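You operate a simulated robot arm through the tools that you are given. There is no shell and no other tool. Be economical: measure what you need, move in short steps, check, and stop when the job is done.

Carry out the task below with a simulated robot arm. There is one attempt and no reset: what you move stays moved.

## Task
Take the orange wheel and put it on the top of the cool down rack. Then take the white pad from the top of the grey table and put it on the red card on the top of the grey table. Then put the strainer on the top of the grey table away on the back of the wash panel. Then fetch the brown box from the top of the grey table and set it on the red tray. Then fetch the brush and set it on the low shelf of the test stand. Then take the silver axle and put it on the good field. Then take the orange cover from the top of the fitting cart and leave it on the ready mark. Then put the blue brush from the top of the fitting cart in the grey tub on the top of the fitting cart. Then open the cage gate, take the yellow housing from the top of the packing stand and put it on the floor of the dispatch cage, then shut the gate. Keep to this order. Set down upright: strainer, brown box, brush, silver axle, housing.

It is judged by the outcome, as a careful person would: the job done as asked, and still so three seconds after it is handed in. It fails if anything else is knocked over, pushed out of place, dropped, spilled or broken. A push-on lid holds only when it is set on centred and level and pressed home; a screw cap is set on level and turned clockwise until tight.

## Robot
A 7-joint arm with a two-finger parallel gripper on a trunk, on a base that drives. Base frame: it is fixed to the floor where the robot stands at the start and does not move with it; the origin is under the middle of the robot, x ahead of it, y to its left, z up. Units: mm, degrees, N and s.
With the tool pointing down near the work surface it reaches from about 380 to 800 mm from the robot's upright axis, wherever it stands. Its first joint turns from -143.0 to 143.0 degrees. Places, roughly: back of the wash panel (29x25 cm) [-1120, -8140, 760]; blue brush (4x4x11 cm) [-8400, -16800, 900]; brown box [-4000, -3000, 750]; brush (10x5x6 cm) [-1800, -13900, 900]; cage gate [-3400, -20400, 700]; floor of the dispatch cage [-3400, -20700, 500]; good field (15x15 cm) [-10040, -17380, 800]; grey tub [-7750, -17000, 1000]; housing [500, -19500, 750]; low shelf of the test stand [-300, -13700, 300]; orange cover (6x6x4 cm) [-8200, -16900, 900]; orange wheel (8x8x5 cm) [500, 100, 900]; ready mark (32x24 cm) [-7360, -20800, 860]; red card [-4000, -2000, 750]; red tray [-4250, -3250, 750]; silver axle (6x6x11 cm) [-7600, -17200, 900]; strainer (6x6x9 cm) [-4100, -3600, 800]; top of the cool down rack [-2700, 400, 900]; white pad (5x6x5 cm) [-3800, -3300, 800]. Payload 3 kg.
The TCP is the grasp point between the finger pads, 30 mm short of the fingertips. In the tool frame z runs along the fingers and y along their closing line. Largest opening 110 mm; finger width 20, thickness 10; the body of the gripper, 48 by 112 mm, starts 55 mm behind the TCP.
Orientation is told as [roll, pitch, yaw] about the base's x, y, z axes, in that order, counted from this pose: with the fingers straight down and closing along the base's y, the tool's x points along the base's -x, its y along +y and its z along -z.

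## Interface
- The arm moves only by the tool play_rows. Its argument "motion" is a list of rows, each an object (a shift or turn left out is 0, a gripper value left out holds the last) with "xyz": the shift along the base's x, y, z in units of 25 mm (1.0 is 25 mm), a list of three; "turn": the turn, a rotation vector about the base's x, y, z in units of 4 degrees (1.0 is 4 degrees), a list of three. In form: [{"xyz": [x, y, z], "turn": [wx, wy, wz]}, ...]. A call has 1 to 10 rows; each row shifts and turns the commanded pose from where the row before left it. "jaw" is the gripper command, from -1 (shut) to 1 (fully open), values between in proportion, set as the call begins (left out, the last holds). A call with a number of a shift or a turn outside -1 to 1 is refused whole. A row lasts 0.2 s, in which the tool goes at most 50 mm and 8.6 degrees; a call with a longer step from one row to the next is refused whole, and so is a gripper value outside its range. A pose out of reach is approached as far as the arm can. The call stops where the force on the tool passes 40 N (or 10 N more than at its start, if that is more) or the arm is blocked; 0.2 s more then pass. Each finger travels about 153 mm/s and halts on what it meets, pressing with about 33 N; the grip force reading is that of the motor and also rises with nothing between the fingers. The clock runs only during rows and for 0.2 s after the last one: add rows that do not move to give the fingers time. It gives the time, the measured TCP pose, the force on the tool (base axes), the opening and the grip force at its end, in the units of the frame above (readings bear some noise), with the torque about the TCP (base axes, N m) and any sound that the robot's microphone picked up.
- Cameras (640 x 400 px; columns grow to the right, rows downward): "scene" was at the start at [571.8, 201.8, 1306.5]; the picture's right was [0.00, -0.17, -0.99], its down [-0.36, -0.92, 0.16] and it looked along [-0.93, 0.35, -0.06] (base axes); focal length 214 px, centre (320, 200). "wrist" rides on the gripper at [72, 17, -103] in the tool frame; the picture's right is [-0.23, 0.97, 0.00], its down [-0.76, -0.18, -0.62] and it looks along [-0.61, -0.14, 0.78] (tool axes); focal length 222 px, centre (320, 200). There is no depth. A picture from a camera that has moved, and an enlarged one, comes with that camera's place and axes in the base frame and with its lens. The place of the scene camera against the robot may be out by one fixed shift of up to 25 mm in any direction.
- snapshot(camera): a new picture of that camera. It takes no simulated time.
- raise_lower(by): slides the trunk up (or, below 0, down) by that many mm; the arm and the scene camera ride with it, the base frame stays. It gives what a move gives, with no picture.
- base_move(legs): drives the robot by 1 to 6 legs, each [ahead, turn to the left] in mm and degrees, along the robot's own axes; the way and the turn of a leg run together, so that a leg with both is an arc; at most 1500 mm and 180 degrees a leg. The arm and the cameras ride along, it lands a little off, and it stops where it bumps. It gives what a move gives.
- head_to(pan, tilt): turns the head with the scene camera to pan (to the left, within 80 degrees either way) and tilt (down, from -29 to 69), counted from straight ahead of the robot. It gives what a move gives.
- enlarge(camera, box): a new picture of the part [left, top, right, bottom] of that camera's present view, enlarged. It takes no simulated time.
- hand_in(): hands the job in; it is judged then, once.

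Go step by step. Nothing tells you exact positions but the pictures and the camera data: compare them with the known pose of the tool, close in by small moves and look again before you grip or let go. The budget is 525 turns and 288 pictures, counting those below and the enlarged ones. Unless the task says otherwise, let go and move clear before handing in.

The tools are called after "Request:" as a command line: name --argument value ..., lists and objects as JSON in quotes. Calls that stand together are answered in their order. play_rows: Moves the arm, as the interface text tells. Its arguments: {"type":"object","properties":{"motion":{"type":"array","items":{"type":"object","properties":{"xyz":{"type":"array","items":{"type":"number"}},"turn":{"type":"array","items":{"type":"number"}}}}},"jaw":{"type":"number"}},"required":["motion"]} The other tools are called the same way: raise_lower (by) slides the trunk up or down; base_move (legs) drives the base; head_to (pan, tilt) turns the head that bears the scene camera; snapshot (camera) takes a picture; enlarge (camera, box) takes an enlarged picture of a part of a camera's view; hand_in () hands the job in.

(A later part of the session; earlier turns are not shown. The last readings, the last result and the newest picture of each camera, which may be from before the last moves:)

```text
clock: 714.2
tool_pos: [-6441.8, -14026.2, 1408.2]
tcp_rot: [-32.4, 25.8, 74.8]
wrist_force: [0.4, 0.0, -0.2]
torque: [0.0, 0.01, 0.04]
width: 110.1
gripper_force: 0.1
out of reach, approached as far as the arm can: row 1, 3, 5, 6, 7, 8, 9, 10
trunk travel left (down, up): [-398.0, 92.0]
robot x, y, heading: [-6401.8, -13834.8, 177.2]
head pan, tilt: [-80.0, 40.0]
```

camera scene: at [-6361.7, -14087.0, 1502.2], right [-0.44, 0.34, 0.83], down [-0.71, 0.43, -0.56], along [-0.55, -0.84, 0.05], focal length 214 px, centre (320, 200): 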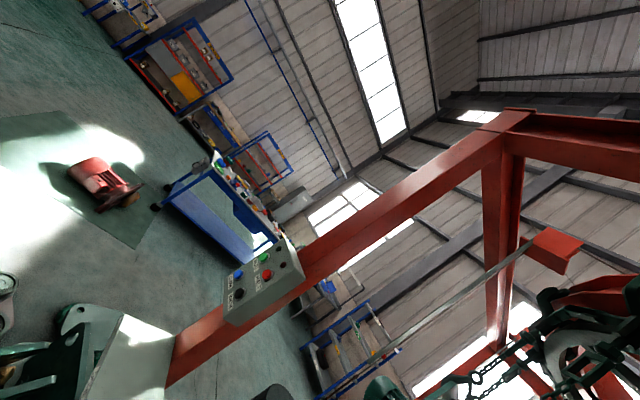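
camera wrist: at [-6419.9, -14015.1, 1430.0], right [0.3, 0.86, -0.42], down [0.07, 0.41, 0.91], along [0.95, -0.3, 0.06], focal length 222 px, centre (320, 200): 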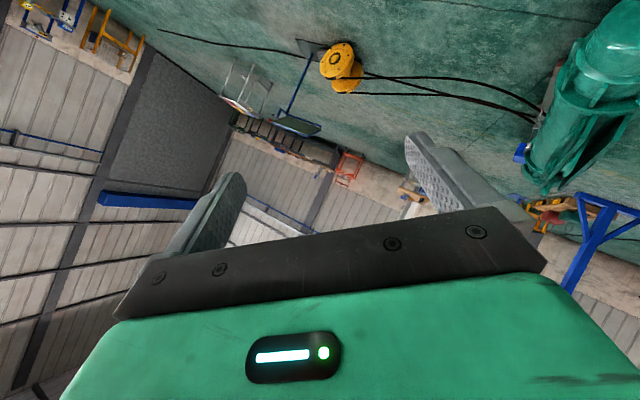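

Request:
play_rows --motion '[{"xyz": [-0.4, -0.4, 0], "turn": [-0.4, 0.47, 0.72]}, {"xyz": [-0.4, -0.4, 0], "turn": [-0.4, 0.47, 0.72]}, {"xyz": [-0.4, -0.4, 0], "turn": [-0.4, 0.47, 0.72]}, {"xyz": [-0.4, -0.4, 0], "turn": [-0.4, 0.47, 0.72]}, {"xyz": [-0.4, -0.4, 0], "turn": [-0.4, 0.47, 0.72]}, {"xyz": [-0.4, -0.4, 0], "turn": [-0.4, 0.47, 0.72]}, {"xyz": [-0.4, -0.4, 0], "turn": [-0.4, 0.47, 0.72]}, {"xyz": [-0.4, -0.4, 0], "turn": [-0.4, 0.47, 0.72]}, {"xyz": [-0.4, -0.4, 0], "turn": [-0.4, 0.47, 0.72]}, {"xyz": [-0.4, -0.4, 0], "turn": [-0.4, 0.47, 0.72]}]'

Request:
play_rows --motion '[{"xyz": [-0.8, -0.3, 0.2], "turn": [-0.3, 0.1, 0.5]}, {"xyz": [-0.8, -0.3, 0.2], "turn": [-0.3, 0.1, 0.5]}, {"xyz": [-0.8, -0.3, 0.2], "turn": [-0.3, 0.1, 0.5]}, {"xyz": [-0.8, -0.3, 0.2], "turn": [-0.3, 0.1, 0.5]}, {"xyz": [-0.8, -0.3, 0.2], "turn": [-0.3, 0.1, 0.5]}, {"xyz": [-0.8, -0.3, 0.2], "turn": [-0.3, 0.1, 0.5]}, {"xyz": [-0.8, -0.3, 0.2], "turn": [-0.3, 0.1, 0.5]}, {"xyz": [-0.8, -0.3, 0.2], "turn": [-0.3, 0.1, 0.5]}]'

```text
clock: 716.4
tool_pos: [-6448.5, -14033.2, 1414.2]
tcp_rot: [-31.0, 27.9, 78.4]
wrist_force: [-0.2, -0.7, 0.2]
torque: [-0.03, 0.01, 0.01]
width: 110.1
gripper_force: 0.1
out of reach, approached as far as the arm can: row 1, 2, 3, 4, 5, 6, 7, 8, 9, 10
trunk travel left (down, up): [-398.0, 92.0]
robot x, y, heading: [-6399.7, -13832.9, 177.1]
head pan, tilt: [-80.0, 40.0]
```

```text
clock: 718.2
tool_pos: [-6443.2, -14086.7, 1464.5]
tcp_rot: [-28.1, 37.1, 95.1]
wrist_force: [0.2, 0.9, -0.2]
torque: [-0.02, 0.0, 0.0]
width: 110.2
gripper_force: 0.1
out of reach, approached as far as the arm can: row 1, 2, 3, 4, 5, 6, 7, 8
trunk travel left (down, up): [-398.0, 92.0]
robot x, y, heading: [-6400.5, -13835.3, 177.1]
head pan, tilt: [-80.0, 40.0]
```

I'll try the natural unfolding: tool turning down while moving forward and lower along the left side.

Request:
play_rows --motion '[{"xyz": [-0.9, -0.2, -0.5], "turn": [0.65, 0.68, 0]}, {"xyz": [-0.9, -0.2, -0.5], "turn": [0.65, 0.68, 0]}, {"xyz": [-0.9, -0.2, -0.5], "turn": [0.65, 0.68, 0]}, {"xyz": [-0.9, -0.2, -0.5], "turn": [0.65, 0.68, 0]}, {"xyz": [-0.9, -0.2, -0.5], "turn": [0.65, 0.68, 0]}, {"xyz": [-0.9, -0.2, -0.5], "turn": [0.65, 0.68, 0]}, {"xyz": [-0.9, -0.2, -0.5], "turn": [0.65, 0.68, 0]}, {"xyz": [-0.9, -0.2, -0.5], "turn": [0.65, 0.68, 0]}, {"xyz": [-0.9, -0.2, -0.5], "turn": [0.65, 0.68, 0]}, {"xyz": [-0.9, -0.2, -0.5], "turn": [0.65, 0.68, 0]}]'

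Request:
play_rows --motion '[{"xyz": [-0.9, 0, -0.3]}, {"xyz": [-0.9, 0, -0.3]}, {"xyz": [-0.9, 0, -0.3]}, {"xyz": [-0.9, 0, -0.3]}, {"xyz": [-0.9, 0, -0.3]}, {"xyz": [-0.9, 0, -0.3]}]'

Request:
snapshot --camera "scene"

```text
clock: 720.4
tool_pos: [-6406.7, -13918.2, 1351.9]
tcp_rot: [-8.5, 13.1, 103.3]
wrist_force: [-1.9, -0.2, -0.4]
torque: [0.06, -0.13, 0.05]
width: 109.9
gripper_force: 0.0
out of reach, approached as far as the arm can: row 1, 2, 3, 4, 5, 6, 7, 8, 9, 10
trunk travel left (down, up): [-398.0, 92.0]
robot x, y, heading: [-6402.2, -13832.9, 177.3]
head pan, tilt: [-80.0, 40.0]
```

```text
clock: 721.8
tool_pos: [-6422.5, -13931.5, 1328.7]
tcp_rot: [-8.2, 12.9, 103.6]
wrist_force: [0.8, -0.1, 0.3]
torque: [-0.01, 0.0, 0.01]
width: 109.9
gripper_force: 0.0
out of reach, approached as far as the arm can: row 1, 2, 3, 4, 5, 6
trunk travel left (down, up): [-398.0, 92.0]
robot x, y, heading: [-6400.6, -13836.5, 177.1]
head pan, tilt: [-80.0, 40.0]
```

```text
112 pictures are left
camera scene: at [-6382.8, -13859.4, 1430.7], right [-0.02, 0.22, 0.97], down [-0.45, -0.87, 0.19], along [0.89, -0.44, 0.12], focal length 214 px, centre (320, 200)
```

scene: 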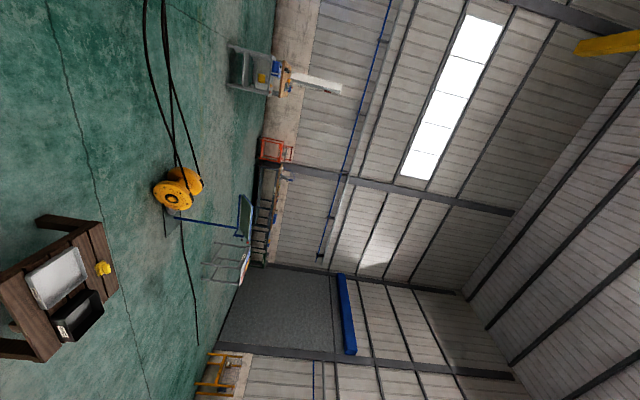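

The tool is upright again with its front towards +y; I'll move it that way (over the shoulder, slightly up) and see.

Request:
play_rows --motion '[{"xyz": [0, 0, 0.8]}, {"xyz": [0, 0, 0.8]}, {"xyz": [-0.2, 0.8, 0.3]}, {"xyz": [-0.2, 0.8, 0.2]}, {"xyz": [-0.2, 0.9, 0]}, {"xyz": [-0.2, 0.9, 0]}, {"xyz": [-0.2, 0.9, 0]}, {"xyz": [-0.2, 0.9, 0]}]'

Request:
play_rows --motion '[{"xyz": [-0.2, 0.9, 0]}, {"xyz": [-0.2, 0.9, 0]}, {"xyz": [-0.2, 0.9, 0]}, {"xyz": [-0.2, 0.9, 0]}, {"xyz": [-0.2, 0.9, 0]}, {"xyz": [-0.2, 0.9, 0]}, {"xyz": [-0.2, 0.9, 0]}, {"xyz": [-0.2, 0.9, 0]}]'

```text
clock: 723.6
tool_pos: [-6377.7, -13897.2, 1353.9]
tcp_rot: [-8.3, 12.9, 103.5]
wrist_force: [0.5, 0.4, 0.4]
torque: [0.01, -0.02, -0.02]
width: 110.0
gripper_force: 0.1
out of reach, approached as far as the arm can: row 1, 2, 3, 4, 5, 6, 7, 8
trunk travel left (down, up): [-398.0, 92.0]
robot x, y, heading: [-6402.6, -13833.8, 177.3]
head pan, tilt: [-80.0, 40.0]
```

```text
clock: 725.4
tool_pos: [-6377.4, -13896.1, 1354.2]
tcp_rot: [-8.2, 12.8, 103.5]
wrist_force: [0.7, -0.7, -0.2]
torque: [0.02, -0.02, 0.0]
width: 109.7
gripper_force: 0.0
out of reach, approached as far as the arm can: row 1, 2, 3, 4, 5, 6, 7, 8
trunk travel left (down, up): [-398.0, 92.0]
robot x, y, heading: [-6401.5, -13836.2, 177.3]
head pan, tilt: [-80.0, 40.0]
```

Request:
head_to --pan 80 --tilt 69

Request:
snapshot --camera "scene"

Request:
snapshot --camera "wrist"

```text
clock: 727.9
tool_pos: [-6377.1, -13897.1, 1353.0]
tcp_rot: [-8.2, 12.9, 103.5]
wrist_force: [0.4, 0.1, -0.7]
torque: [-0.01, 0.03, -0.01]
width: 110.2
gripper_force: 0.0
trunk travel left (down, up): [-398.0, 92.0]
robot x, y, heading: [-6401.6, -13834.4, 177.3]
head pan, tilt: [80.0, 68.8]
```

```text
111 pictures are left
camera scene: at [-6462.3, -13894.8, 1449.1], right [0.35, -0.13, -0.93], down [0.93, -0.07, 0.37], along [-0.12, -0.99, 0.1], focal length 214 px, centre (320, 200)
```

scene: 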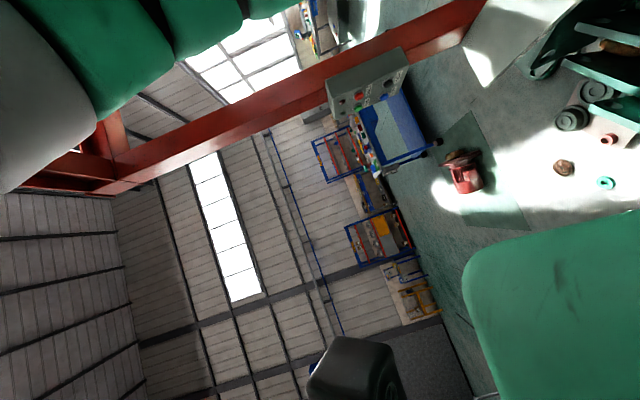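

```text
110 pictures are left
camera wrist: at [-6397.9, -13950.7, 1467.5], right [-0.98, -0.04, -0.19], down [-0.12, 0.88, 0.46], along [0.15, 0.47, -0.87], focal length 222 px, centre (320, 200)
```

wrist: 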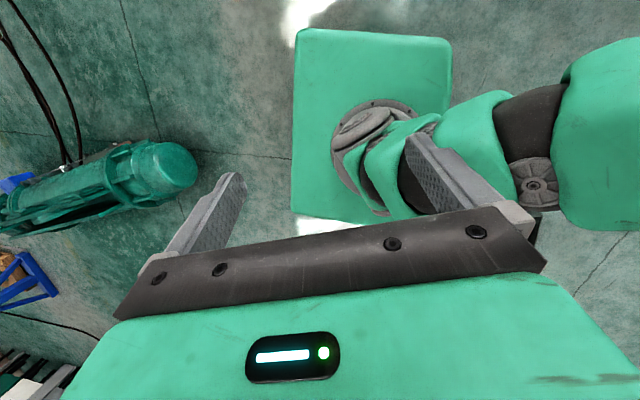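

Now I understand: elbow front-left and high, forearm folded back over the shoulder, tool yaw about 110° off. I'll turn the yaw back (+z) while moving out to the front-left.

Request:
play_rows --motion '[{"turn": [0, 0, 0.95]}, {"turn": [0, 0, 0.95]}, {"turn": [0, 0, 0.95]}, {"turn": [0, 0, 0.95]}, {"turn": [0, 0, 0.95]}, {"turn": [0, 0, 0.95]}, {"turn": [0, 0, 0.95]}, {"turn": [0, 0, 0.95]}, {"turn": [0, 0, 0.95]}, {"turn": [0, 0, 0.95]}]'

Request:
play_rows --motion '[{"xyz": [-0.6, -0.4, 0], "turn": [0, 0, 0.95]}, {"xyz": [-0.6, -0.4, 0], "turn": [0, 0, 0.95]}, {"xyz": [-0.6, -0.4, 0], "turn": [0, 0, 0.95]}, {"xyz": [-0.6, -0.4, 0], "turn": [0, 0, 0.95]}, {"xyz": [-0.6, -0.4, 0], "turn": [0, 0, 0.95]}, {"xyz": [-0.6, -0.4, 0], "turn": [0, 0, 0.95]}, {"xyz": [-0.6, -0.4, 0], "turn": [0, 0, 0.95]}, {"xyz": [-0.6, -0.4, 0], "turn": [0, 0, 0.95]}]'

```text
clock: 730.1
tool_pos: [-6377.2, -13895.0, 1353.6]
tcp_rot: [-8.2, 12.9, 141.6]
wrist_force: [1.1, -0.2, -0.2]
torque: [-0.01, -0.02, -0.01]
width: 110.1
gripper_force: 0.0
trunk travel left (down, up): [-398.0, 92.0]
robot x, y, heading: [-6400.1, -13836.9, 177.3]
head pan, tilt: [80.0, 68.8]
```

```text
clock: 731.9
tool_pos: [-6407.4, -13884.0, 1378.2]
tcp_rot: [-8.3, 13.0, 170.1]
wrist_force: [0.3, 0.6, -0.3]
torque: [0.0, 0.0, 0.0]
width: 109.9
gripper_force: 0.0
out of reach, approached as far as the arm can: row 2, 3, 4, 5, 6, 7, 8
trunk travel left (down, up): [-398.0, 92.0]
robot x, y, heading: [-6400.1, -13838.3, 177.5]
head pan, tilt: [80.0, 68.8]
```

Yaw is normal again. The elbow is at its fold limit, so I need to rise while moving forward.

Request:
play_rows --motion '[{"xyz": [0, 0, 0.9]}, {"xyz": [0, 0, 0.9]}, {"xyz": [0, 0, 0.9]}, {"xyz": [0, 0, 0.9]}, {"xyz": [-0.5, -0.2, 0.7]}, {"xyz": [-0.5, -0.2, 0.7]}, {"xyz": [-0.5, -0.2, 0.7]}, {"xyz": [-0.5, -0.2, 0.7]}, {"xyz": [-0.7, -0.2, 0.5]}, {"xyz": [-0.7, -0.2, 0.5]}]'

Request:
play_rows --motion '[{"xyz": [-0.9, -0.2, 0]}, {"xyz": [-0.9, -0.2, 0]}, {"xyz": [-0.9, -0.2, 0]}, {"xyz": [-0.9, -0.2, 0]}, {"xyz": [-0.9, -0.2, 0]}, {"xyz": [-0.9, -0.2, 0]}, {"xyz": [-0.9, -0.2, 0]}, {"xyz": [-0.9, -0.2, 0]}]'

```text
clock: 734.1
tool_pos: [-6374.3, -13868.5, 1414.7]
tcp_rot: [-8.3, 13.0, 172.0]
wrist_force: [0.3, 0.0, 0.1]
torque: [0.01, -0.02, -0.03]
width: 110.0
gripper_force: 0.0
out of reach, approached as far as the arm can: row 1, 2, 3, 4, 5, 6, 7, 8, 9, 10
trunk travel left (down, up): [-398.0, 92.0]
robot x, y, heading: [-6404.8, -13837.2, 177.3]
head pan, tilt: [80.0, 68.8]
```

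```text
clock: 735.9
tool_pos: [-6374.0, -13868.0, 1415.0]
tcp_rot: [-8.3, 12.9, 171.9]
wrist_force: [-0.3, 0.4, -0.6]
torque: [0.03, -0.02, 0.0]
width: 110.0
gripper_force: 0.1
out of reach, approached as far as the arm can: row 1, 2, 3, 4, 5, 6, 7, 8
trunk travel left (down, up): [-398.0, 92.0]
robot x, y, heading: [-6400.2, -13835.0, 177.2]
head pan, tilt: [80.0, 68.8]
```

The joint-1 stop explains it: the arm's "forward" is presently towards the rear-right (world ≈34°). I'll turn the tool yaw to that direction and extend there.

Request:
play_rows --motion '[{"turn": [0, 0, -0.98]}, {"turn": [0, 0, -0.98]}, {"turn": [0, 0, -0.98]}, {"turn": [0, 0, -0.98]}, {"turn": [0, 0, -0.98]}, {"turn": [0, 0, -0.98]}, {"turn": [0, 0, -0.98]}, {"turn": [0, 0, -0.98]}, {"turn": [0, 0, -0.98]}, {"turn": [0, 0, -0.98]}]'

Request:
play_rows --motion '[{"turn": [0, 0, -0.98]}, {"turn": [0, 0, -0.98]}, {"turn": [0, 0, -0.98]}, {"turn": [0, 0, -0.98]}, {"turn": [0, 0, -0.98]}, {"turn": [0, 0, -0.98]}, {"turn": [0, 0, -0.98]}, {"turn": [0, 0, -0.98]}, {"turn": [0, 0, -0.98]}, {"turn": [0, 0, -0.98]}]'

Request:
play_rows --motion '[{"xyz": [0.5, 0.4, 0], "turn": [0, 0, -0.98]}, {"xyz": [0.5, 0.4, 0], "turn": [0, 0, -0.98]}, {"xyz": [0.5, 0.4, 0], "turn": [0, 0, -0.98]}, {"xyz": [0.5, 0.4, 0], "turn": [0, 0, -0.98]}, {"xyz": [0.5, 0.4, 0], "turn": [0, 0, -0.98]}, {"xyz": [0.5, 0.4, 0], "turn": [0, 0, -0.98]}, {"xyz": [0.5, 0.4, 0], "turn": [0, 0, -0.98]}, {"xyz": [0.5, 0.4, 0], "turn": [0, 0, -0.98]}]'

```text
clock: 738.1
tool_pos: [-6350.4, -13862.6, 1414.0]
tcp_rot: [-8.2, 12.8, 132.6]
wrist_force: [-0.2, 0.6, -0.5]
torque: [0.06, 0.01, 0.0]
width: 109.9
gripper_force: 0.0
out of reach, approached as far as the arm can: row 1, 4, 6, 9
trunk travel left (down, up): [-398.0, 92.0]
robot x, y, heading: [-6401.7, -13832.5, 177.4]
head pan, tilt: [80.0, 68.8]
```

```text
clock: 740.3
tool_pos: [-6339.3, -13867.3, 1404.3]
tcp_rot: [-8.4, 12.9, 93.5]
wrist_force: [-0.2, -0.3, 0.3]
torque: [0.01, -0.01, 0.03]
width: 110.0
gripper_force: 0.1
out of reach, approached as far as the arm can: row 1, 4, 7, 9, 10
trunk travel left (down, up): [-398.0, 92.0]
robot x, y, heading: [-6405.1, -13838.5, 177.4]
head pan, tilt: [80.0, 68.8]
```

```text
clock: 742.1
tool_pos: [-6237.3, -13786.8, 1404.3]
tcp_rot: [-8.2, 12.9, 62.1]
wrist_force: [-0.6, 0.6, -0.1]
torque: [-0.02, 0.03, -0.02]
width: 110.0
gripper_force: 0.0
trunk travel left (down, up): [-398.0, 92.0]
robot x, y, heading: [-6400.1, -13838.1, 177.1]
head pan, tilt: [80.0, 68.8]
```

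It works. Extending outward there and levelling the tool.

Request:
play_rows --motion '[{"xyz": [0.9, 0.7, -0.3], "turn": [0.47, -0.07, -0.8]}, {"xyz": [0.9, 0.7, -0.3], "turn": [0.47, -0.07, -0.8]}, {"xyz": [0.9, 0.7, -0.3], "turn": [0.47, -0.07, -0.8]}, {"xyz": [0.9, 0.7, -0.3], "turn": [0.47, -0.07, -0.8]}, {"xyz": [0.9, 0.7, -0.3], "turn": [0.47, -0.07, -0.8]}, {"xyz": [0.9, 0.7, -0.3], "turn": [0.47, -0.07, -0.8]}, {"xyz": [0.9, 0.7, -0.3], "turn": [0.47, -0.07, -0.8]}, {"xyz": [0.9, 0.7, -0.3], "turn": [0.47, -0.07, -0.8]}, {"xyz": [0.5, 0.7, -0.5]}, {"xyz": [0.5, 0.7, -0.5]}]'

Request:
play_rows --motion '[{"xyz": [0, 0.7, -0.9]}, {"xyz": [0, 0.7, -0.9]}, {"xyz": [0, 0.7, -0.9]}, {"xyz": [0, 0.7, -0.9]}, {"xyz": [0, 0.7, -0.9]}, {"xyz": [0, 0.7, -0.9]}, {"xyz": [0, 0.7, -0.9]}, {"xyz": [0, 0.7, -0.9]}]'

```text
clock: 744.3
tool_pos: [-5998.3, -13644.1, 1332.5]
tcp_rot: [-0.1, 0.1, 37.8]
wrist_force: [0.0, -0.4, -0.9]
torque: [0.01, 0.01, 0.01]
width: 110.0
gripper_force: 0.1
out of reach, approached as far as the arm can: row 7, 8, 9, 10
trunk travel left (down, up): [-398.0, 92.0]
robot x, y, heading: [-6398.7, -13837.9, 177.3]
head pan, tilt: [80.0, 68.8]
```

```text
clock: 746.1
tool_pos: [-5907.9, -13578.8, 1171.3]
tcp_rot: [0.0, 0.2, 37.8]
wrist_force: [0.2, 0.2, 0.0]
torque: [0.06, 0.01, 0.03]
width: 110.2
gripper_force: 0.0
out of reach, approached as far as the arm can: row 1, 2, 3, 4, 5, 6, 7, 8
trunk travel left (down, up): [-398.0, 92.0]
robot x, y, heading: [-6400.6, -13836.4, 177.5]
head pan, tilt: [80.0, 68.8]
```

Almost home. Sweeping the arm around to the robot's right and front.

Request:
play_rows --motion '[{"xyz": [-0.6, 0.6, -0.2], "turn": [0, 0, 0.5]}, {"xyz": [-0.6, 0.6, -0.2], "turn": [0, 0, 0.5]}, {"xyz": [-0.6, 0.6, -0.2], "turn": [0, 0, 0.5]}, {"xyz": [-0.6, 0.6, -0.2], "turn": [0, 0, 0.5]}, {"xyz": [-0.6, 0.6, -0.2], "turn": [0, 0, 0.5]}, {"xyz": [-0.6, 0.6, -0.2], "turn": [0, 0, 0.5]}, {"xyz": [-0.8, 0.4, -0.2], "turn": [0, 0, 0.6]}, {"xyz": [-0.8, 0.4, -0.2], "turn": [0, 0, 0.6]}, {"xyz": [-0.8, 0.4, -0.2], "turn": [0, 0, 0.6]}, {"xyz": [-0.8, 0.4, -0.2], "turn": [0, 0, 0.6]}]'

Request:
play_rows --motion '[{"xyz": [-0.9, 0.2, -0.2], "turn": [0, 0, 0.7]}, {"xyz": [-0.9, 0.2, -0.2], "turn": [0, 0, 0.7]}, {"xyz": [-0.9, 0.2, -0.2], "turn": [0, 0, 0.7]}, {"xyz": [-0.9, 0.2, -0.2], "turn": [0, 0, 0.7]}, {"xyz": [-0.9, 0.1, 0], "turn": [0, 0, 0.7]}, {"xyz": [-0.9, 0, 0], "turn": [0, 0, 0.7]}, {"xyz": [-0.9, -0.2, 0], "turn": [0, 0, 0.7]}, {"xyz": [-0.9, -0.2, 0], "turn": [0, 0, 0.7]}, {"xyz": [-0.9, -0.3, 0], "turn": [0, 0, 0.7]}, {"xyz": [-0.9, -0.3, 0], "turn": [0, 0, 0.7]}]'

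```text
clock: 748.3
tool_pos: [-6053.3, -13463.0, 1123.2]
tcp_rot: [-0.1, 0.1, 59.4]
wrist_force: [-0.3, -0.2, 0.1]
torque: [0.0, -0.01, 0.01]
width: 109.9
gripper_force: 0.0
out of reach, approached as far as the arm can: row 1, 2, 3, 4, 5, 6, 8, 10
trunk travel left (down, up): [-398.0, 92.0]
robot x, y, heading: [-6399.4, -13837.3, 177.5]
head pan, tilt: [80.0, 68.8]
```

```text
clock: 750.5
tool_pos: [-6279.8, -13464.2, 1105.1]
tcp_rot: [-0.2, 0.2, 87.0]
wrist_force: [-1.0, 0.1, -0.6]
torque: [-0.01, 0.03, 0.02]
width: 110.0
gripper_force: 0.0
trunk travel left (down, up): [-398.0, 92.0]
robot x, y, heading: [-6402.9, -13835.7, 177.3]
head pan, tilt: [80.0, 68.8]
```

The arm is back in its normal posture. I'll turn the base to face east (turning right), then sweep the arm to the front.

Request:
base_move --legs '[[0, -90], [0, -90]]'

Request:
play_rows --motion '[{"xyz": [0, 0, 0]}, {"xyz": [0.7, -0.4, 0], "turn": [0, 0, 0.9]}, {"xyz": [0.7, -0.4, 0], "turn": [0, 0, 0.9]}, {"xyz": [0.8, -0.3, 0], "turn": [0, 0, 0.9]}, {"xyz": [0.9, -0.2, 0], "turn": [0, 0, 0.9]}, {"xyz": [0.9, -0.1, 0], "turn": [0, 0, 0.9]}, {"xyz": [0.9, 0, 0], "turn": [0, 0, 0.9]}, {"xyz": [0.9, 0, 0], "turn": [0, 0, 0.9]}, {"xyz": [0.9, 0.1, 0], "turn": [0, 0, 0.9]}, {"xyz": [0.9, 0.2, 0], "turn": [0, 0, 0.9]}]'

```text
clock: 758.7
tool_pos: [-6512.3, -14209.9, 1105.3]
tcp_rot: [-0.1, 0.0, -91.4]
wrist_force: [0.0, -0.2, 0.3]
torque: [0.01, 0.03, -0.01]
width: 110.2
gripper_force: 0.1
trunk travel left (down, up): [-398.0, 92.0]
robot x, y, heading: [-6399.9, -13856.9, -0.9]
head pan, tilt: [80.0, 68.8]
```

```text
clock: 760.9
tool_pos: [-6321.3, -14237.6, 1105.2]
tcp_rot: [-0.2, 0.0, -59.0]
wrist_force: [0.3, -1.6, -0.1]
torque: [-0.02, -0.02, -0.01]
width: 109.8
gripper_force: 0.2
trunk travel left (down, up): [-398.0, 92.0]
robot x, y, heading: [-6406.3, -13854.4, -0.7]
head pan, tilt: [80.0, 68.8]
```

Request:
play_rows --motion '[{"xyz": [0.95, 0.1, -0.1], "turn": [0, 0, 0.6]}, {"xyz": [0.95, 0.1, -0.1], "turn": [0, 0, 0.6]}, {"xyz": [0.95, 0.1, -0.1], "turn": [0, 0, 0.6]}, {"xyz": [0.95, 0.1, -0.1], "turn": [0, 0, 0.6]}, {"xyz": [0.95, 0.1, -0.1], "turn": [0, 0, 0.6]}, {"xyz": [0.95, 0.1, -0.1], "turn": [0, 0, 0.6]}, {"xyz": [0.95, 0.1, -0.1], "turn": [0, 0, 0.6]}, {"xyz": [0.95, 0.1, -0.1], "turn": [0, 0, 0.6]}, {"xyz": [0.95, 0.1, -0.1], "turn": [0, 0, 0.6]}, {"xyz": [0.95, 0.1, -0.1], "turn": [0, 0, 0.6]}]'

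Request:
play_rows --motion '[{"xyz": [0.5, 0.9, -0.2], "turn": [0, 0, 0.7]}, {"xyz": [0.5, 0.9, -0.2], "turn": [0, 0, 0.7]}, {"xyz": [0.5, 0.9, -0.2], "turn": [0, 0, 0.7]}, {"xyz": [0.5, 0.9, -0.2], "turn": [0, 0, 0.7]}, {"xyz": [0.4, 0.95, -0.2], "turn": [0, 0, 0.7]}, {"xyz": [0.4, 0.95, -0.2], "turn": [0, 0, 0.7]}, {"xyz": [0.3, 0.95, -0.2], "turn": [0, 0, 0.7]}, {"xyz": [0.3, 0.95, -0.2], "turn": [0, 0, 0.7]}, {"xyz": [0.2, 0.95, -0.2], "turn": [0, 0, 0.7]}, {"xyz": [0.2, 0.95, -0.2], "turn": [0, 0, 0.7]}]'

Request:
head_to --pan 0 --tilt -29

Request:
snapshot --camera "scene"

```text
clock: 763.1
tool_pos: [-6091.6, -14219.8, 1080.6]
tcp_rot: [-0.1, 0.0, -34.6]
wrist_force: [-0.6, 0.2, 0.5]
torque: [-0.01, -0.02, -0.02]
width: 110.1
gripper_force: 0.2
out of reach, approached as far as the arm can: row 6, 7
trunk travel left (down, up): [-398.0, 92.0]
robot x, y, heading: [-6403.1, -13857.5, -0.9]
head pan, tilt: [80.0, 68.8]
```

```text
clock: 765.3
tool_pos: [-6020.2, -14028.5, 1034.3]
tcp_rot: [0.0, 0.0, -6.6]
wrist_force: [1.0, 0.4, 0.2]
torque: [0.0, 0.01, -0.01]
width: 110.0
gripper_force: 0.0
out of reach, approached as far as the arm can: row 1, 2, 3, 4, 5, 6, 7, 8, 9, 10
trunk travel left (down, up): [-398.0, 92.0]
robot x, y, heading: [-6405.4, -13855.4, -0.8]
head pan, tilt: [80.0, 68.8]
```

```text
clock: 767.0
tool_pos: [-6020.3, -14030.4, 1035.2]
tcp_rot: [-0.1, 0.0, -6.7]
wrist_force: [-0.2, 0.0, 0.8]
torque: [0.01, 0.03, -0.01]
width: 110.0
gripper_force: 0.2
trunk travel left (down, up): [-398.0, 92.0]
robot x, y, heading: [-6399.0, -13860.9, -0.8]
head pan, tilt: [0.0, -28.6]
```

```text
109 pictures are left
camera scene: at [-5879.1, -14063.0, 1087.1], right [-0.12, -0.99, 0.0], down [-0.87, 0.1, -0.48], along [0.48, -0.06, -0.88], focal length 214 px, centre (320, 200)
```

scene: 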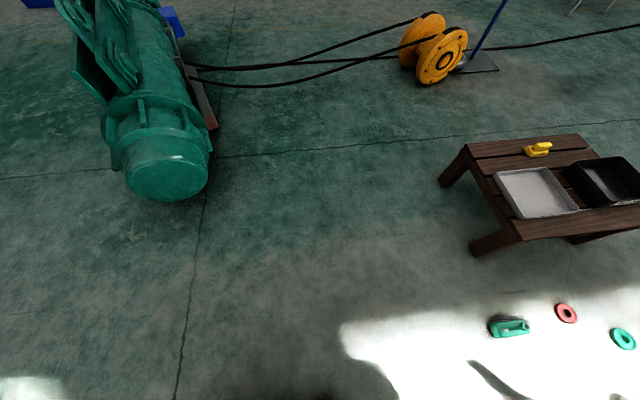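

Request:
play_rows --motion '[{"xyz": [0.3, 0.5, -0.8]}, {"xyz": [0.3, 0.5, -0.8]}, {"xyz": [0.3, 0.5, -0.8]}, {"xyz": [0.3, 0.5, -0.8]}]'

Request:
play_rows --motion '[{"xyz": [-0.3, -0.9, 0]}, {"xyz": [-0.3, -0.9, 0]}, {"xyz": [-0.3, -0.9, 0]}, {"xyz": [-0.3, -0.9, 0]}]'

```text
clock: 768.0
tool_pos: [-6008.4, -14037.9, 960.0]
tcp_rot: [0.3, 0.0, -6.4]
wrist_force: [-0.6, -0.2, -0.1]
torque: [-0.02, -0.01, 0.04]
width: 109.9
gripper_force: 0.0
out of reach, approached as far as the arm can: row 1, 2, 3, 4
trunk travel left (down, up): [-398.0, 92.0]
robot x, y, heading: [-6401.6, -13856.8, -0.9]
head pan, tilt: [0.0, -28.6]
```

```text
clock: 769.0
tool_pos: [-6037.1, -14129.5, 960.6]
tcp_rot: [-0.3, 0.0, -7.0]
wrist_force: [-0.3, 0.5, 0.0]
torque: [-0.01, 0.0, 0.02]
width: 109.6
gripper_force: 0.0
trunk travel left (down, up): [-398.0, 92.0]
robot x, y, heading: [-6402.8, -13852.6, -1.3]
head pan, tilt: [0.0, -28.6]
```

The arm works, but only for directions from 37° to 323° relative to the base (shoulder turned half round). I can use the robot's rear as its working side and drive in reverse. First I'll move to open floor, then swing the arm to the rear.

Request:
base_move --legs '[[800, 0]]'

Request:
play_rows --motion '[{"xyz": [-0.57, -0.82, 0.1], "turn": [0, 0, -0.9]}, {"xyz": [-0.57, -0.82, 0.1], "turn": [0, 0, -0.9]}, {"xyz": [-0.57, -0.82, 0.1], "turn": [0, 0, -0.9]}, {"xyz": [-0.57, -0.82, 0.1], "turn": [0, 0, -0.9]}, {"xyz": [-0.57, -0.82, 0.1], "turn": [0, 0, -0.9]}, {"xyz": [-0.57, -0.82, 0.1], "turn": [0, 0, -0.9]}, {"xyz": [-0.57, -0.82, 0.1], "turn": [0, 0, -0.9]}, {"xyz": [-0.57, -0.82, 0.1], "turn": [0, 0, -0.9]}]'

Request:
play_rows --motion '[{"xyz": [-1, -0.24, 0.1], "turn": [0, 0, -0.9]}, {"xyz": [-1, -0.24, 0.1], "turn": [0, 0, -0.9]}, {"xyz": [-1, -0.24, 0.1], "turn": [0, 0, -0.9]}, {"xyz": [-1, -0.24, 0.1], "turn": [0, 0, -0.9]}, {"xyz": [-1, -0.24, 0.1], "turn": [0, 0, -0.9]}, {"xyz": [-1, -0.24, 0.1], "turn": [0, 0, -0.9]}, {"xyz": [-1, -0.24, 0.1], "turn": [0, 0, -0.9]}, {"xyz": [-1, -0.24, 0.1], "turn": [0, 0, -0.9]}, {"xyz": [-1, -0.24, 0.1], "turn": [0, 0, -0.9]}, {"xyz": [-1, -0.24, 0.1], "turn": [0, 0, -0.9]}]'

Request:
play_rows --motion '[{"xyz": [-1, 0.24, 0], "turn": [0, 0, -0.9]}, {"xyz": [-1, 0.24, 0], "turn": [0, 0, -0.9]}, {"xyz": [-1, 0.24, 0], "turn": [0, 0, -0.9]}, {"xyz": [-1, 0.24, 0], "turn": [0, 0, -0.9]}, {"xyz": [-1, 0.24, 0], "turn": [0, 0, -0.9]}, {"xyz": [-1, 0.24, 0], "turn": [0, 0, -0.9]}, {"xyz": [-1, 0.24, 0], "turn": [0, 0, -0.9]}, {"xyz": [-1, 0.24, 0], "turn": [0, 0, -0.9]}, {"xyz": [-1, 0.24, 0], "turn": [0, 0, -0.9]}, {"xyz": [-1, 0.24, 0], "turn": [0, 0, -0.9]}]'

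```text
clock: 773.2
tool_pos: [-5245.6, -14142.5, 959.2]
tcp_rot: [-0.2, 0.1, -7.1]
wrist_force: [-1.0, -0.2, -0.4]
torque: [0.03, -0.01, 0.0]
width: 109.9
gripper_force: 0.0
trunk travel left (down, up): [-398.0, 92.0]
robot x, y, heading: [-5608.6, -13868.7, -1.0]
head pan, tilt: [0.0, -28.6]
```

```text
clock: 775.0
tool_pos: [-5358.7, -14306.2, 982.0]
tcp_rot: [-0.2, 0.0, -36.1]
wrist_force: [0.4, 0.6, 0.9]
torque: [0.01, -0.03, 0.0]
width: 109.9
gripper_force: 0.1
trunk travel left (down, up): [-398.0, 92.0]
robot x, y, heading: [-5611.1, -13870.8, -0.7]
head pan, tilt: [0.0, -28.6]
```

```text
clock: 777.2
tool_pos: [-5610.2, -14367.8, 1004.6]
tcp_rot: [-0.2, 0.1, -71.9]
wrist_force: [-0.4, 0.5, 0.1]
torque: [-0.04, 0.04, -0.02]
width: 110.1
gripper_force: 0.0
trunk travel left (down, up): [-398.0, 92.0]
robot x, y, heading: [-5611.1, -13869.6, -1.1]
head pan, tilt: [0.0, -28.6]
```

```text
clock: 779.4
tool_pos: [-5868.0, -14303.7, 1005.5]
tcp_rot: [0.1, 0.0, -107.4]
wrist_force: [0.3, -0.6, -0.3]
torque: [0.01, 0.02, -0.02]
width: 110.0
gripper_force: 0.1
out of reach, approached as far as the arm can: row 9, 10
trunk travel left (down, up): [-398.0, 92.0]
robot x, y, heading: [-5612.2, -13868.4, -1.0]
head pan, tilt: [0.0, -28.6]
```

Request:
play_rows --motion '[{"turn": [0, 0, -0.9]}, {"turn": [0, 0, -0.9]}, {"turn": [0, 0, -0.9]}, {"turn": [0, 0, -0.9]}]'

Request:
play_rows --motion '[{"xyz": [-0.76, 0.76, 0], "turn": [0, 0, -0.9]}, {"xyz": [-0.76, 0.76, 0], "turn": [0, 0, -0.9]}, {"xyz": [-0.76, 0.76, 0], "turn": [0, 0, -0.9]}, {"xyz": [-0.76, 0.76, 0], "turn": [0, 0, -0.9]}, {"xyz": [-0.76, 0.76, 0], "turn": [0, 0, -0.9]}, {"xyz": [-0.76, 0.76, 0], "turn": [0, 0, -0.9]}]'

```text
clock: 780.4
tool_pos: [-5908.6, -14292.3, 1007.1]
tcp_rot: [1.2, 0.1, -113.5]
wrist_force: [0.1, 0.7, 0.7]
torque: [0.04, -0.03, 0.01]
width: 110.0
gripper_force: 0.1
out of reach, approached as far as the arm can: row 1, 2, 3, 4
trunk travel left (down, up): [-398.0, 92.0]
robot x, y, heading: [-5607.1, -13870.2, -0.9]
head pan, tilt: [0.0, -28.6]
```

```text
clock: 781.8
tool_pos: [-6051.4, -14164.7, 1008.5]
tcp_rot: [1.6, -0.1, -134.5]
wrist_force: [0.3, 1.2, -0.7]
torque: [0.02, 0.01, 0.0]
width: 109.9
gripper_force: 0.2
out of reach, approached as far as the arm can: row 2, 3, 4, 5, 6
trunk travel left (down, up): [-398.0, 92.0]
robot x, y, heading: [-5609.7, -13868.6, -0.8]
head pan, tilt: [0.0, -28.6]
```

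A wrist stop keeps the tool yaw at least 12° ahead of the arm's direction; that's workable. I'll continue the sweep to straight behind with the yaw 20° ahead.

Request:
play_rows --motion '[{"turn": [0, 0, 0.5]}, {"xyz": [-0.16, 0.98, 0], "turn": [0, 0, -0.5]}, {"xyz": [-0.16, 0.98, 0], "turn": [0, 0, -0.5]}, {"xyz": [-0.16, 0.98, 0], "turn": [0, 0, -0.5]}, {"xyz": [-0.16, 0.98, 0], "turn": [0, 0, -0.5]}, {"xyz": [-0.16, 0.98, 0], "turn": [0, 0, -0.5]}, {"xyz": [-0.16, 0.98, 0], "turn": [0, 0, -0.5]}, {"xyz": [-0.16, 0.98, 0], "turn": [0, 0, -0.5]}, {"xyz": [-0.16, 0.98, 0], "turn": [0, 0, -0.5]}, {"xyz": [-0.16, 0.98, 0], "turn": [0, 0, -0.5]}]'

Request:
play_rows --motion '[{"xyz": [0, 0.98, 0], "turn": [0, 0, -0.5]}, {"xyz": [0, 0.98, 0], "turn": [0, 0, -0.5]}, {"xyz": [0, 0.98, 0], "turn": [0, 0, -0.5]}, {"xyz": [0.5, 0, 0]}, {"xyz": [0.5, 0, 0]}, {"xyz": [0.5, 0, 0]}]'

Request:
snapshot --camera "scene"

```text
clock: 784.0
tool_pos: [-6139.7, -13947.3, 1014.0]
tcp_rot: [1.3, 0.2, -150.8]
wrist_force: [0.0, 0.4, 1.1]
torque: [0.04, 0.02, 0.03]
width: 109.9
gripper_force: 0.0
out of reach, approached as far as the arm can: row 3, 4, 5, 6, 7, 8
trunk travel left (down, up): [-398.0, 92.0]
robot x, y, heading: [-5612.9, -13870.3, -1.1]
head pan, tilt: [0.0, -28.6]
```

```text
clock: 785.4
tool_pos: [-6142.2, -13873.9, 1012.8]
tcp_rot: [1.2, 0.0, -156.9]
wrist_force: [-0.5, 0.1, -0.2]
torque: [-0.01, -0.02, 0.0]
width: 110.1
gripper_force: 0.2
out of reach, approached as far as the arm can: row 4, 5, 6
trunk travel left (down, up): [-398.0, 92.0]
robot x, y, heading: [-5610.1, -13869.6, -0.9]
head pan, tilt: [0.0, -28.6]
```

```text
108 pictures are left
camera scene: at [-6286.5, -13947.6, 1065.2], right [-0.39, 0.92, -0.02], down [0.81, 0.33, -0.48], along [-0.43, -0.2, -0.88], focal length 214 px, centre (320, 200)
```

scene: 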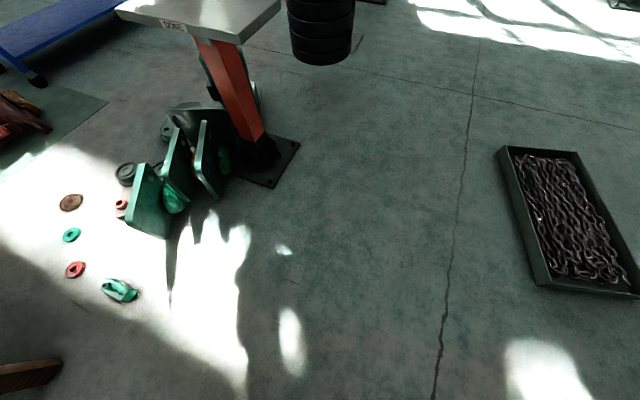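

The remaining stiffness comes from the third joint sitting at its stop after the flip. With the upper arm vertical (tool high) joints 1 and 3 share a turn, so a long sweep round there should unwind it. I'll raise the arm first.

Request:
head_to --pan 80 --tilt 69

Request:
play_rows --motion '[{"xyz": [0, 0, 1]}, {"xyz": [0, 0, 1]}, {"xyz": [0, 0, 1]}, {"xyz": [0, 0, 1]}, {"xyz": [0, 0, 1]}, {"xyz": [0, 0, 1]}, {"xyz": [0, 0, 1]}, {"xyz": [0, 0, 1]}, {"xyz": [0, 0, 1]}, {"xyz": [0, 0, 1]}]'

Request:
play_rows --motion '[{"xyz": [0.3, 0, 1]}, {"xyz": [0.3, 0, 1]}, {"xyz": [0.3, 0, 1]}, {"xyz": [0.3, 0, 1]}, {"xyz": [0.3, 0, 1]}, {"xyz": [0.3, 0, 1]}, {"xyz": [0.3, 0, 1]}, {"xyz": [0.3, 0, 1]}]'

Request:
snapshot --camera "scene"

```text
clock: 787.2
tool_pos: [-6141.5, -13875.1, 1013.4]
tcp_rot: [1.3, 0.1, -156.9]
wrist_force: [-0.2, 0.0, 0.1]
torque: [-0.01, 0.02, -0.01]
width: 110.0
gripper_force: 0.0
trunk travel left (down, up): [-398.0, 92.0]
robot x, y, heading: [-5611.5, -13874.3, -0.8]
head pan, tilt: [80.0, 68.8]
```

```text
clock: 789.4
tool_pos: [-6138.5, -13874.3, 1263.6]
tcp_rot: [1.1, -0.1, -157.0]
wrist_force: [0.5, 1.7, 0.0]
torque: [-0.08, 0.0, 0.01]
width: 109.8
gripper_force: 0.0
trunk travel left (down, up): [-398.0, 92.0]
robot x, y, heading: [-5608.8, -13872.1, -0.8]
head pan, tilt: [80.0, 68.8]
```

```text
clock: 791.2
tool_pos: [-6070.9, -13881.6, 1376.6]
tcp_rot: [1.1, -0.1, -157.0]
wrist_force: [-1.1, -1.0, -0.2]
torque: [0.02, 0.0, 0.0]
width: 110.0
gripper_force: 0.1
out of reach, approached as far as the arm can: row 4, 5, 6, 7, 8
trunk travel left (down, up): [-398.0, 92.0]
robot x, y, heading: [-5607.6, -13866.9, -0.9]
head pan, tilt: [80.0, 68.8]
```

```text
107 pictures are left
camera scene: at [-6066.3, -13949.0, 1487.4], right [-0.06, 0.14, -0.99], down [-0.03, 0.99, 0.14], along [1.0, 0.04, -0.06], focal length 214 px, centre (320, 200)
```

scene: 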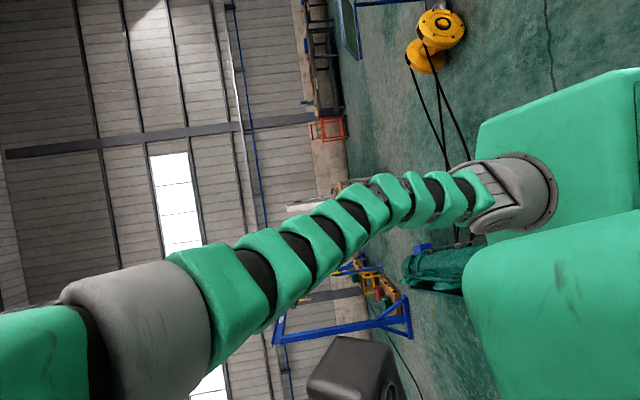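

The posture is as I thought (elbow swung out sideways, upper arm nearly vertical). Now the long sweep, counter-clockwise.

Request:
play_rows --motion '[{"xyz": [0.1, -0.95, 0], "turn": [0, 0, 0.8]}, {"xyz": [0.15, -0.95, 0], "turn": [0, 0, 0.8]}, {"xyz": [0.2, -0.95, 0], "turn": [0, 0, 0.8]}, {"xyz": [0.3, -0.9, 0], "turn": [0, 0, 0.8]}, {"xyz": [0.35, -0.9, 0], "turn": [0, 0, 0.8]}, {"xyz": [0.4, -0.9, 0], "turn": [0, 0, 0.8]}, {"xyz": [0.45, -0.85, 0], "turn": [0, 0, 0.8]}, {"xyz": [0.5, -0.8, 0], "turn": [0, 0, 0.8]}, {"xyz": [0.55, -0.8, 0], "turn": [0, 0, 0.8]}, {"xyz": [0.6, -0.75, 0], "turn": [0, 0, 0.8]}]'

Request:
play_rows --motion '[{"xyz": [0.7, -0.65, 0], "turn": [0, 0, 0.8]}, {"xyz": [0.75, -0.6, 0], "turn": [0, 0, 0.8]}, {"xyz": [0.8, -0.55, 0], "turn": [0, 0, 0.8]}, {"xyz": [0.85, -0.45, 0], "turn": [0, 0, 0.8]}, {"xyz": [0.9, -0.4, 0], "turn": [0, 0, 0.8]}, {"xyz": [0.9, -0.3, 0], "turn": [0, 0, 0.8]}, {"xyz": [0.95, -0.2, 0], "turn": [0, 0, 0.8]}, {"xyz": [0.95, -0.15, 0], "turn": [0, 0, 0.8]}, {"xyz": [0.95, -0.1, 0], "turn": [0, 0, 0.8]}, {"xyz": [0.95, 0, 0], "turn": [0, 0, 0.8]}]'

Request:
snapshot --camera "scene"

```text
clock: 793.4
tool_pos: [-5980.8, -14103.5, 1380.0]
tcp_rot: [1.3, 0.0, -125.0]
wrist_force: [0.0, 0.8, -0.4]
torque: [0.01, 0.0, 0.02]
width: 110.0
gripper_force: 0.1
trunk travel left (down, up): [-398.0, 92.0]
robot x, y, heading: [-5609.0, -13872.7, -1.3]
head pan, tilt: [80.0, 68.8]
```

```text
clock: 795.6
tool_pos: [-5761.2, -14188.4, 1377.7]
tcp_rot: [1.1, 0.1, -92.9]
wrist_force: [0.6, 0.3, 0.0]
torque: [-0.02, -0.02, -0.02]
width: 109.8
gripper_force: 0.1
trunk travel left (down, up): [-398.0, 92.0]
robot x, y, heading: [-5608.2, -13869.9, -0.9]
head pan, tilt: [80.0, 68.8]
```

```text
106 pictures are left
camera scene: at [-5716.8, -14215.9, 1488.2], right [-0.15, 0.01, -0.99], down [-0.9, 0.41, 0.14], along [0.41, 0.91, -0.05], focal length 214 px, centre (320, 200)
```

scene: 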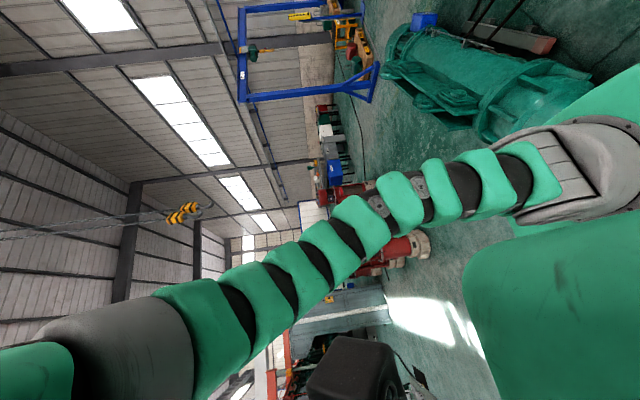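

Request:
play_rows --motion '[{"xyz": [0.82, -0.44, 0], "turn": [0, 0, 0.82]}, {"xyz": [0.82, -0.44, 0], "turn": [0, 0, 0.82]}, {"xyz": [0.82, -0.44, 0], "turn": [0, 0, 0.82]}, {"xyz": [0.82, -0.44, 0], "turn": [0, 0, 0.82]}, {"xyz": [0.82, -0.44, 0], "turn": [0, 0, 0.82]}, {"xyz": [0.82, -0.44, 0], "turn": [0, 0, 0.82]}, {"xyz": [0.82, -0.44, 0], "turn": [0, 0, 0.82]}, {"xyz": [0.82, -0.44, 0], "turn": [0, 0, 0.82]}, {"xyz": [0.82, -0.44, 0], "turn": [0, 0, 0.82]}, {"xyz": [0.82, -0.44, 0], "turn": [0, 0, 0.82]}]'

Request:
play_rows --motion '[{"xyz": [0.9, 0.39, 0], "turn": [0, 0, 0.82]}, {"xyz": [0.9, 0.39, 0], "turn": [0, 0, 0.82]}, {"xyz": [0.9, 0.39, 0], "turn": [0, 0, 0.82]}, {"xyz": [0.9, 0.39, 0], "turn": [0, 0, 0.82]}, {"xyz": [0.9, 0.39, 0], "turn": [0, 0, 0.82]}, {"xyz": [0.9, 0.39, 0], "turn": [0, 0, 0.82]}, {"xyz": [0.9, 0.39, 0], "turn": [0, 0, 0.82]}, {"xyz": [0.9, 0.39, 0], "turn": [0, 0, 0.82]}, {"xyz": [0.9, 0.39, 0], "turn": [0, 0, 0.82]}, {"xyz": [0.9, 0.39, 0], "turn": [0, 0, 0.82]}]'

Request:
play_rows --motion '[{"xyz": [0.54, 0.81, 0], "turn": [0, 0, 0.82]}, {"xyz": [0.54, 0.81, 0], "turn": [0, 0, 0.82]}, {"xyz": [0.54, 0.81, 0], "turn": [0, 0, 0.82]}, {"xyz": [0.54, 0.81, 0], "turn": [0, 0, 0.82]}, {"xyz": [0.54, 0.81, 0], "turn": [0, 0, 0.82]}, {"xyz": [0.54, 0.81, 0], "turn": [0, 0, 0.82]}, {"xyz": [0.54, 0.81, 0], "turn": [0, 0, 0.82]}, {"xyz": [0.54, 0.81, 0], "turn": [0, 0, 0.82]}, {"xyz": [0.54, 0.81, 0], "turn": [0, 0, 0.82]}, {"xyz": [0.54, 0.81, 0], "turn": [0, 0, 0.82]}]'

Request:
snapshot --camera "scene"

```text
clock: 797.8
tool_pos: [-5554.8, -14296.1, 1378.1]
tcp_rot: [1.1, 0.0, -60.1]
wrist_force: [0.9, 0.7, 0.1]
torque: [-0.03, 0.02, 0.01]
width: 109.9
gripper_force: 0.0
trunk travel left (down, up): [-398.0, 92.0]
robot x, y, heading: [-5608.4, -13870.8, -1.0]
head pan, tilt: [80.0, 68.8]
```

```text
clock: 800.0
tool_pos: [-5331.6, -14198.8, 1378.8]
tcp_rot: [1.0, 0.0, -27.3]
wrist_force: [-0.6, 0.1, -0.4]
torque: [0.02, -0.01, 0.0]
width: 110.0
gripper_force: 0.1
trunk travel left (down, up): [-398.0, 92.0]
robot x, y, heading: [-5608.8, -13869.0, -0.9]
head pan, tilt: [80.0, 68.8]
```

```text
clock: 802.2
tool_pos: [-5195.6, -13996.9, 1380.4]
tcp_rot: [1.2, 0.1, 5.5]
wrist_force: [-0.5, -0.8, 1.0]
torque: [0.06, 0.01, 0.04]
width: 110.2
gripper_force: 0.0
trunk travel left (down, up): [-398.0, 92.0]
robot x, y, heading: [-5611.2, -13870.0, -1.0]
head pan, tilt: [80.0, 68.8]
```

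```text
105 pictures are left
camera scene: at [-5199.0, -13959.1, 1490.8], right [0.01, -0.15, -0.99], down [-0.27, -0.95, 0.14], along [-0.96, 0.27, -0.05], focal length 214 px, centre (320, 200)
```

scene: 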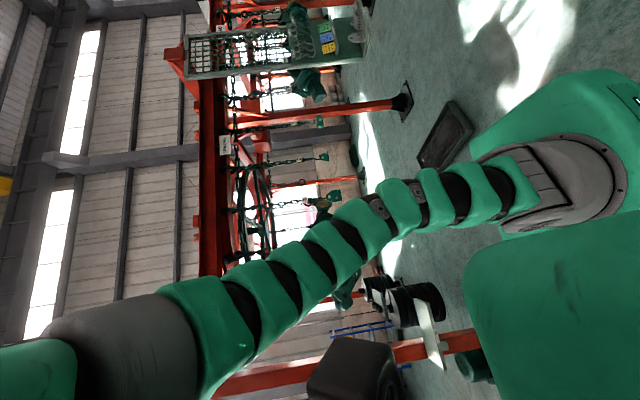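

The old block is passed. Two more segments to unwind further, then I'll lower it in front.

Request:
play_rows --motion '[{"xyz": [0.01, 0.98, 0], "turn": [0, 0, 0.8]}, {"xyz": [0.01, 0.98, 0], "turn": [0, 0, 0.8]}, {"xyz": [0.01, 0.98, 0], "turn": [0, 0, 0.8]}, {"xyz": [0.01, 0.98, 0], "turn": [0, 0, 0.8]}, {"xyz": [0.01, 0.98, 0], "turn": [0, 0, 0.8]}, {"xyz": [0.01, 0.98, 0], "turn": [0, 0, 0.8]}, {"xyz": [0.01, 0.98, 0], "turn": [0, 0, 0.8]}, {"xyz": [0.01, 0.98, 0], "turn": [0, 0, 0.8]}, {"xyz": [0.01, 0.98, 0], "turn": [0, 0, 0.8]}, {"xyz": [0.01, 0.98, 0], "turn": [0, 0, 0.8]}]'

Request:
play_rows --motion '[{"xyz": [-0.52, 0.83, 0], "turn": [0, 0, 0.8]}, {"xyz": [-0.52, 0.83, 0], "turn": [0, 0, 0.8]}, {"xyz": [-0.52, 0.83, 0], "turn": [0, 0, 0.8]}, {"xyz": [-0.52, 0.83, 0], "turn": [0, 0, 0.8]}, {"xyz": [-0.52, 0.83, 0], "turn": [0, 0, 0.8]}, {"xyz": [-0.52, 0.83, 0], "turn": [0, 0, 0.8]}, {"xyz": [-0.52, 0.83, 0], "turn": [0, 0, 0.8]}, {"xyz": [-0.52, 0.83, 0], "turn": [0, 0, 0.8]}, {"xyz": [-0.52, 0.83, 0], "turn": [0, 0, 0.8]}, {"xyz": [-0.52, 0.83, 0], "turn": [0, 0, 0.8]}]'

Request:
play_rows --motion '[{"xyz": [-0.89, 0.4, 0], "turn": [0, 0, 0.8]}, {"xyz": [-0.89, 0.4, 0], "turn": [0, 0, 0.8]}, {"xyz": [-0.89, 0.4, 0], "turn": [0, 0, 0.8]}, {"xyz": [-0.89, 0.4, 0], "turn": [0, 0, 0.8]}, {"xyz": [-0.89, 0.4, 0], "turn": [0, 0, 0.8]}, {"xyz": [-0.89, 0.4, 0], "turn": [0, 0, 0.8]}, {"xyz": [-0.89, 0.4, 0], "turn": [0, 0, 0.8]}, {"xyz": [-0.89, 0.4, 0], "turn": [0, 0, 0.8]}, {"xyz": [-0.89, 0.4, 0], "turn": [0, 0, 0.8]}, {"xyz": [-0.89, 0.4, 0], "turn": [0, 0, 0.8]}]'

Request:
snapshot --camera "scene"

```text
clock: 804.4
tool_pos: [-5195.3, -13751.7, 1378.8]
tcp_rot: [1.3, -0.1, 37.5]
wrist_force: [-0.1, -0.6, 0.9]
torque: [0.01, 0.03, -0.04]
width: 110.0
gripper_force: 0.0
trunk travel left (down, up): [-398.0, 92.0]
robot x, y, heading: [-5608.4, -13869.5, -0.8]
head pan, tilt: [80.0, 68.8]
```

```text
clock: 806.6
tool_pos: [-5324.2, -13544.9, 1379.6]
tcp_rot: [1.2, 0.1, 69.5]
wrist_force: [-0.1, -0.4, 0.7]
torque: [0.03, 0.05, 0.01]
width: 110.0
gripper_force: 0.0
trunk travel left (down, up): [-398.0, 92.0]
robot x, y, heading: [-5609.2, -13867.0, -1.1]
head pan, tilt: [80.0, 68.8]
```

```text
clock: 808.8
tool_pos: [-5548.7, -13443.4, 1376.8]
tcp_rot: [1.2, 0.1, 101.5]
wrist_force: [0.3, 0.6, -0.1]
torque: [0.01, 0.04, 0.01]
width: 109.8
gripper_force: 0.1
trunk travel left (down, up): [-398.0, 92.0]
robot x, y, heading: [-5606.3, -13869.5, -1.1]
head pan, tilt: [80.0, 68.8]
```

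```text
104 pictures are left
camera scene: at [-5608.9, -13459.4, 1489.0], right [0.15, 0.03, -0.99], down [0.97, -0.17, 0.14], along [-0.17, -0.98, -0.05], focal length 214 px, centre (320, 200)
```

scene: 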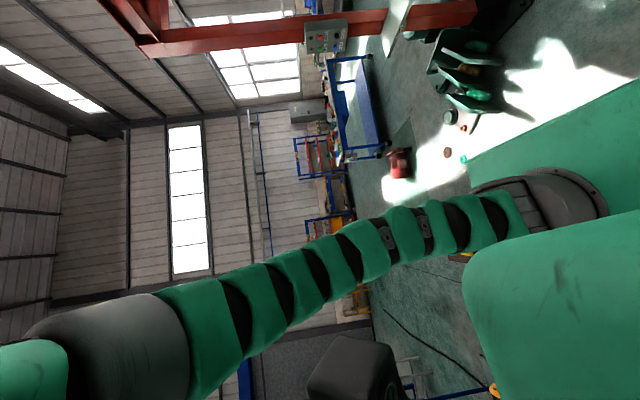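

Request:
play_rows --motion '[{"xyz": [0, 0, -1]}, {"xyz": [0, 0, -1]}, {"xyz": [0, 0, -1]}, {"xyz": [0, 0, -1]}, {"xyz": [0, 0, -1]}, {"xyz": [0, 0, -1]}, {"xyz": [0, 0, -1]}, {"xyz": [0, 0, -1]}, {"xyz": [0, 0, -1]}, {"xyz": [0, 0, -1]}]'

Request:
play_rows --motion '[{"turn": [0, 0, -0.9]}, {"turn": [0, 0, -0.9]}, {"turn": [0, 0, -0.9]}, {"turn": [0, 0, -0.9]}, {"turn": [0, 0, -0.9]}, {"turn": [0, 0, -0.9]}]'

```text
clock: 811.0
tool_pos: [-5538.1, -13443.1, 1128.6]
tcp_rot: [1.3, -0.1, 101.8]
wrist_force: [0.2, -0.3, 0.8]
torque: [0.01, -0.01, -0.03]
width: 109.6
gripper_force: 0.0
out of reach, approached as far as the arm can: row 4, 6
trunk travel left (down, up): [-398.0, 92.0]
robot x, y, heading: [-5607.4, -13867.4, -1.1]
head pan, tilt: [80.0, 68.8]
```

```text
clock: 812.4
tool_pos: [-5379.0, -13455.7, 1132.0]
tcp_rot: [1.6, 0.0, 80.7]
wrist_force: [-0.6, 1.1, 0.2]
torque: [0.04, 0.01, 0.02]
width: 110.0
gripper_force: 0.1
out of reach, approached as far as the arm can: row 1, 2, 3, 4, 5, 6
trunk travel left (down, up): [-398.0, 92.0]
robot x, y, heading: [-5608.2, -13867.5, -1.3]
head pan, tilt: [80.0, 68.8]
```

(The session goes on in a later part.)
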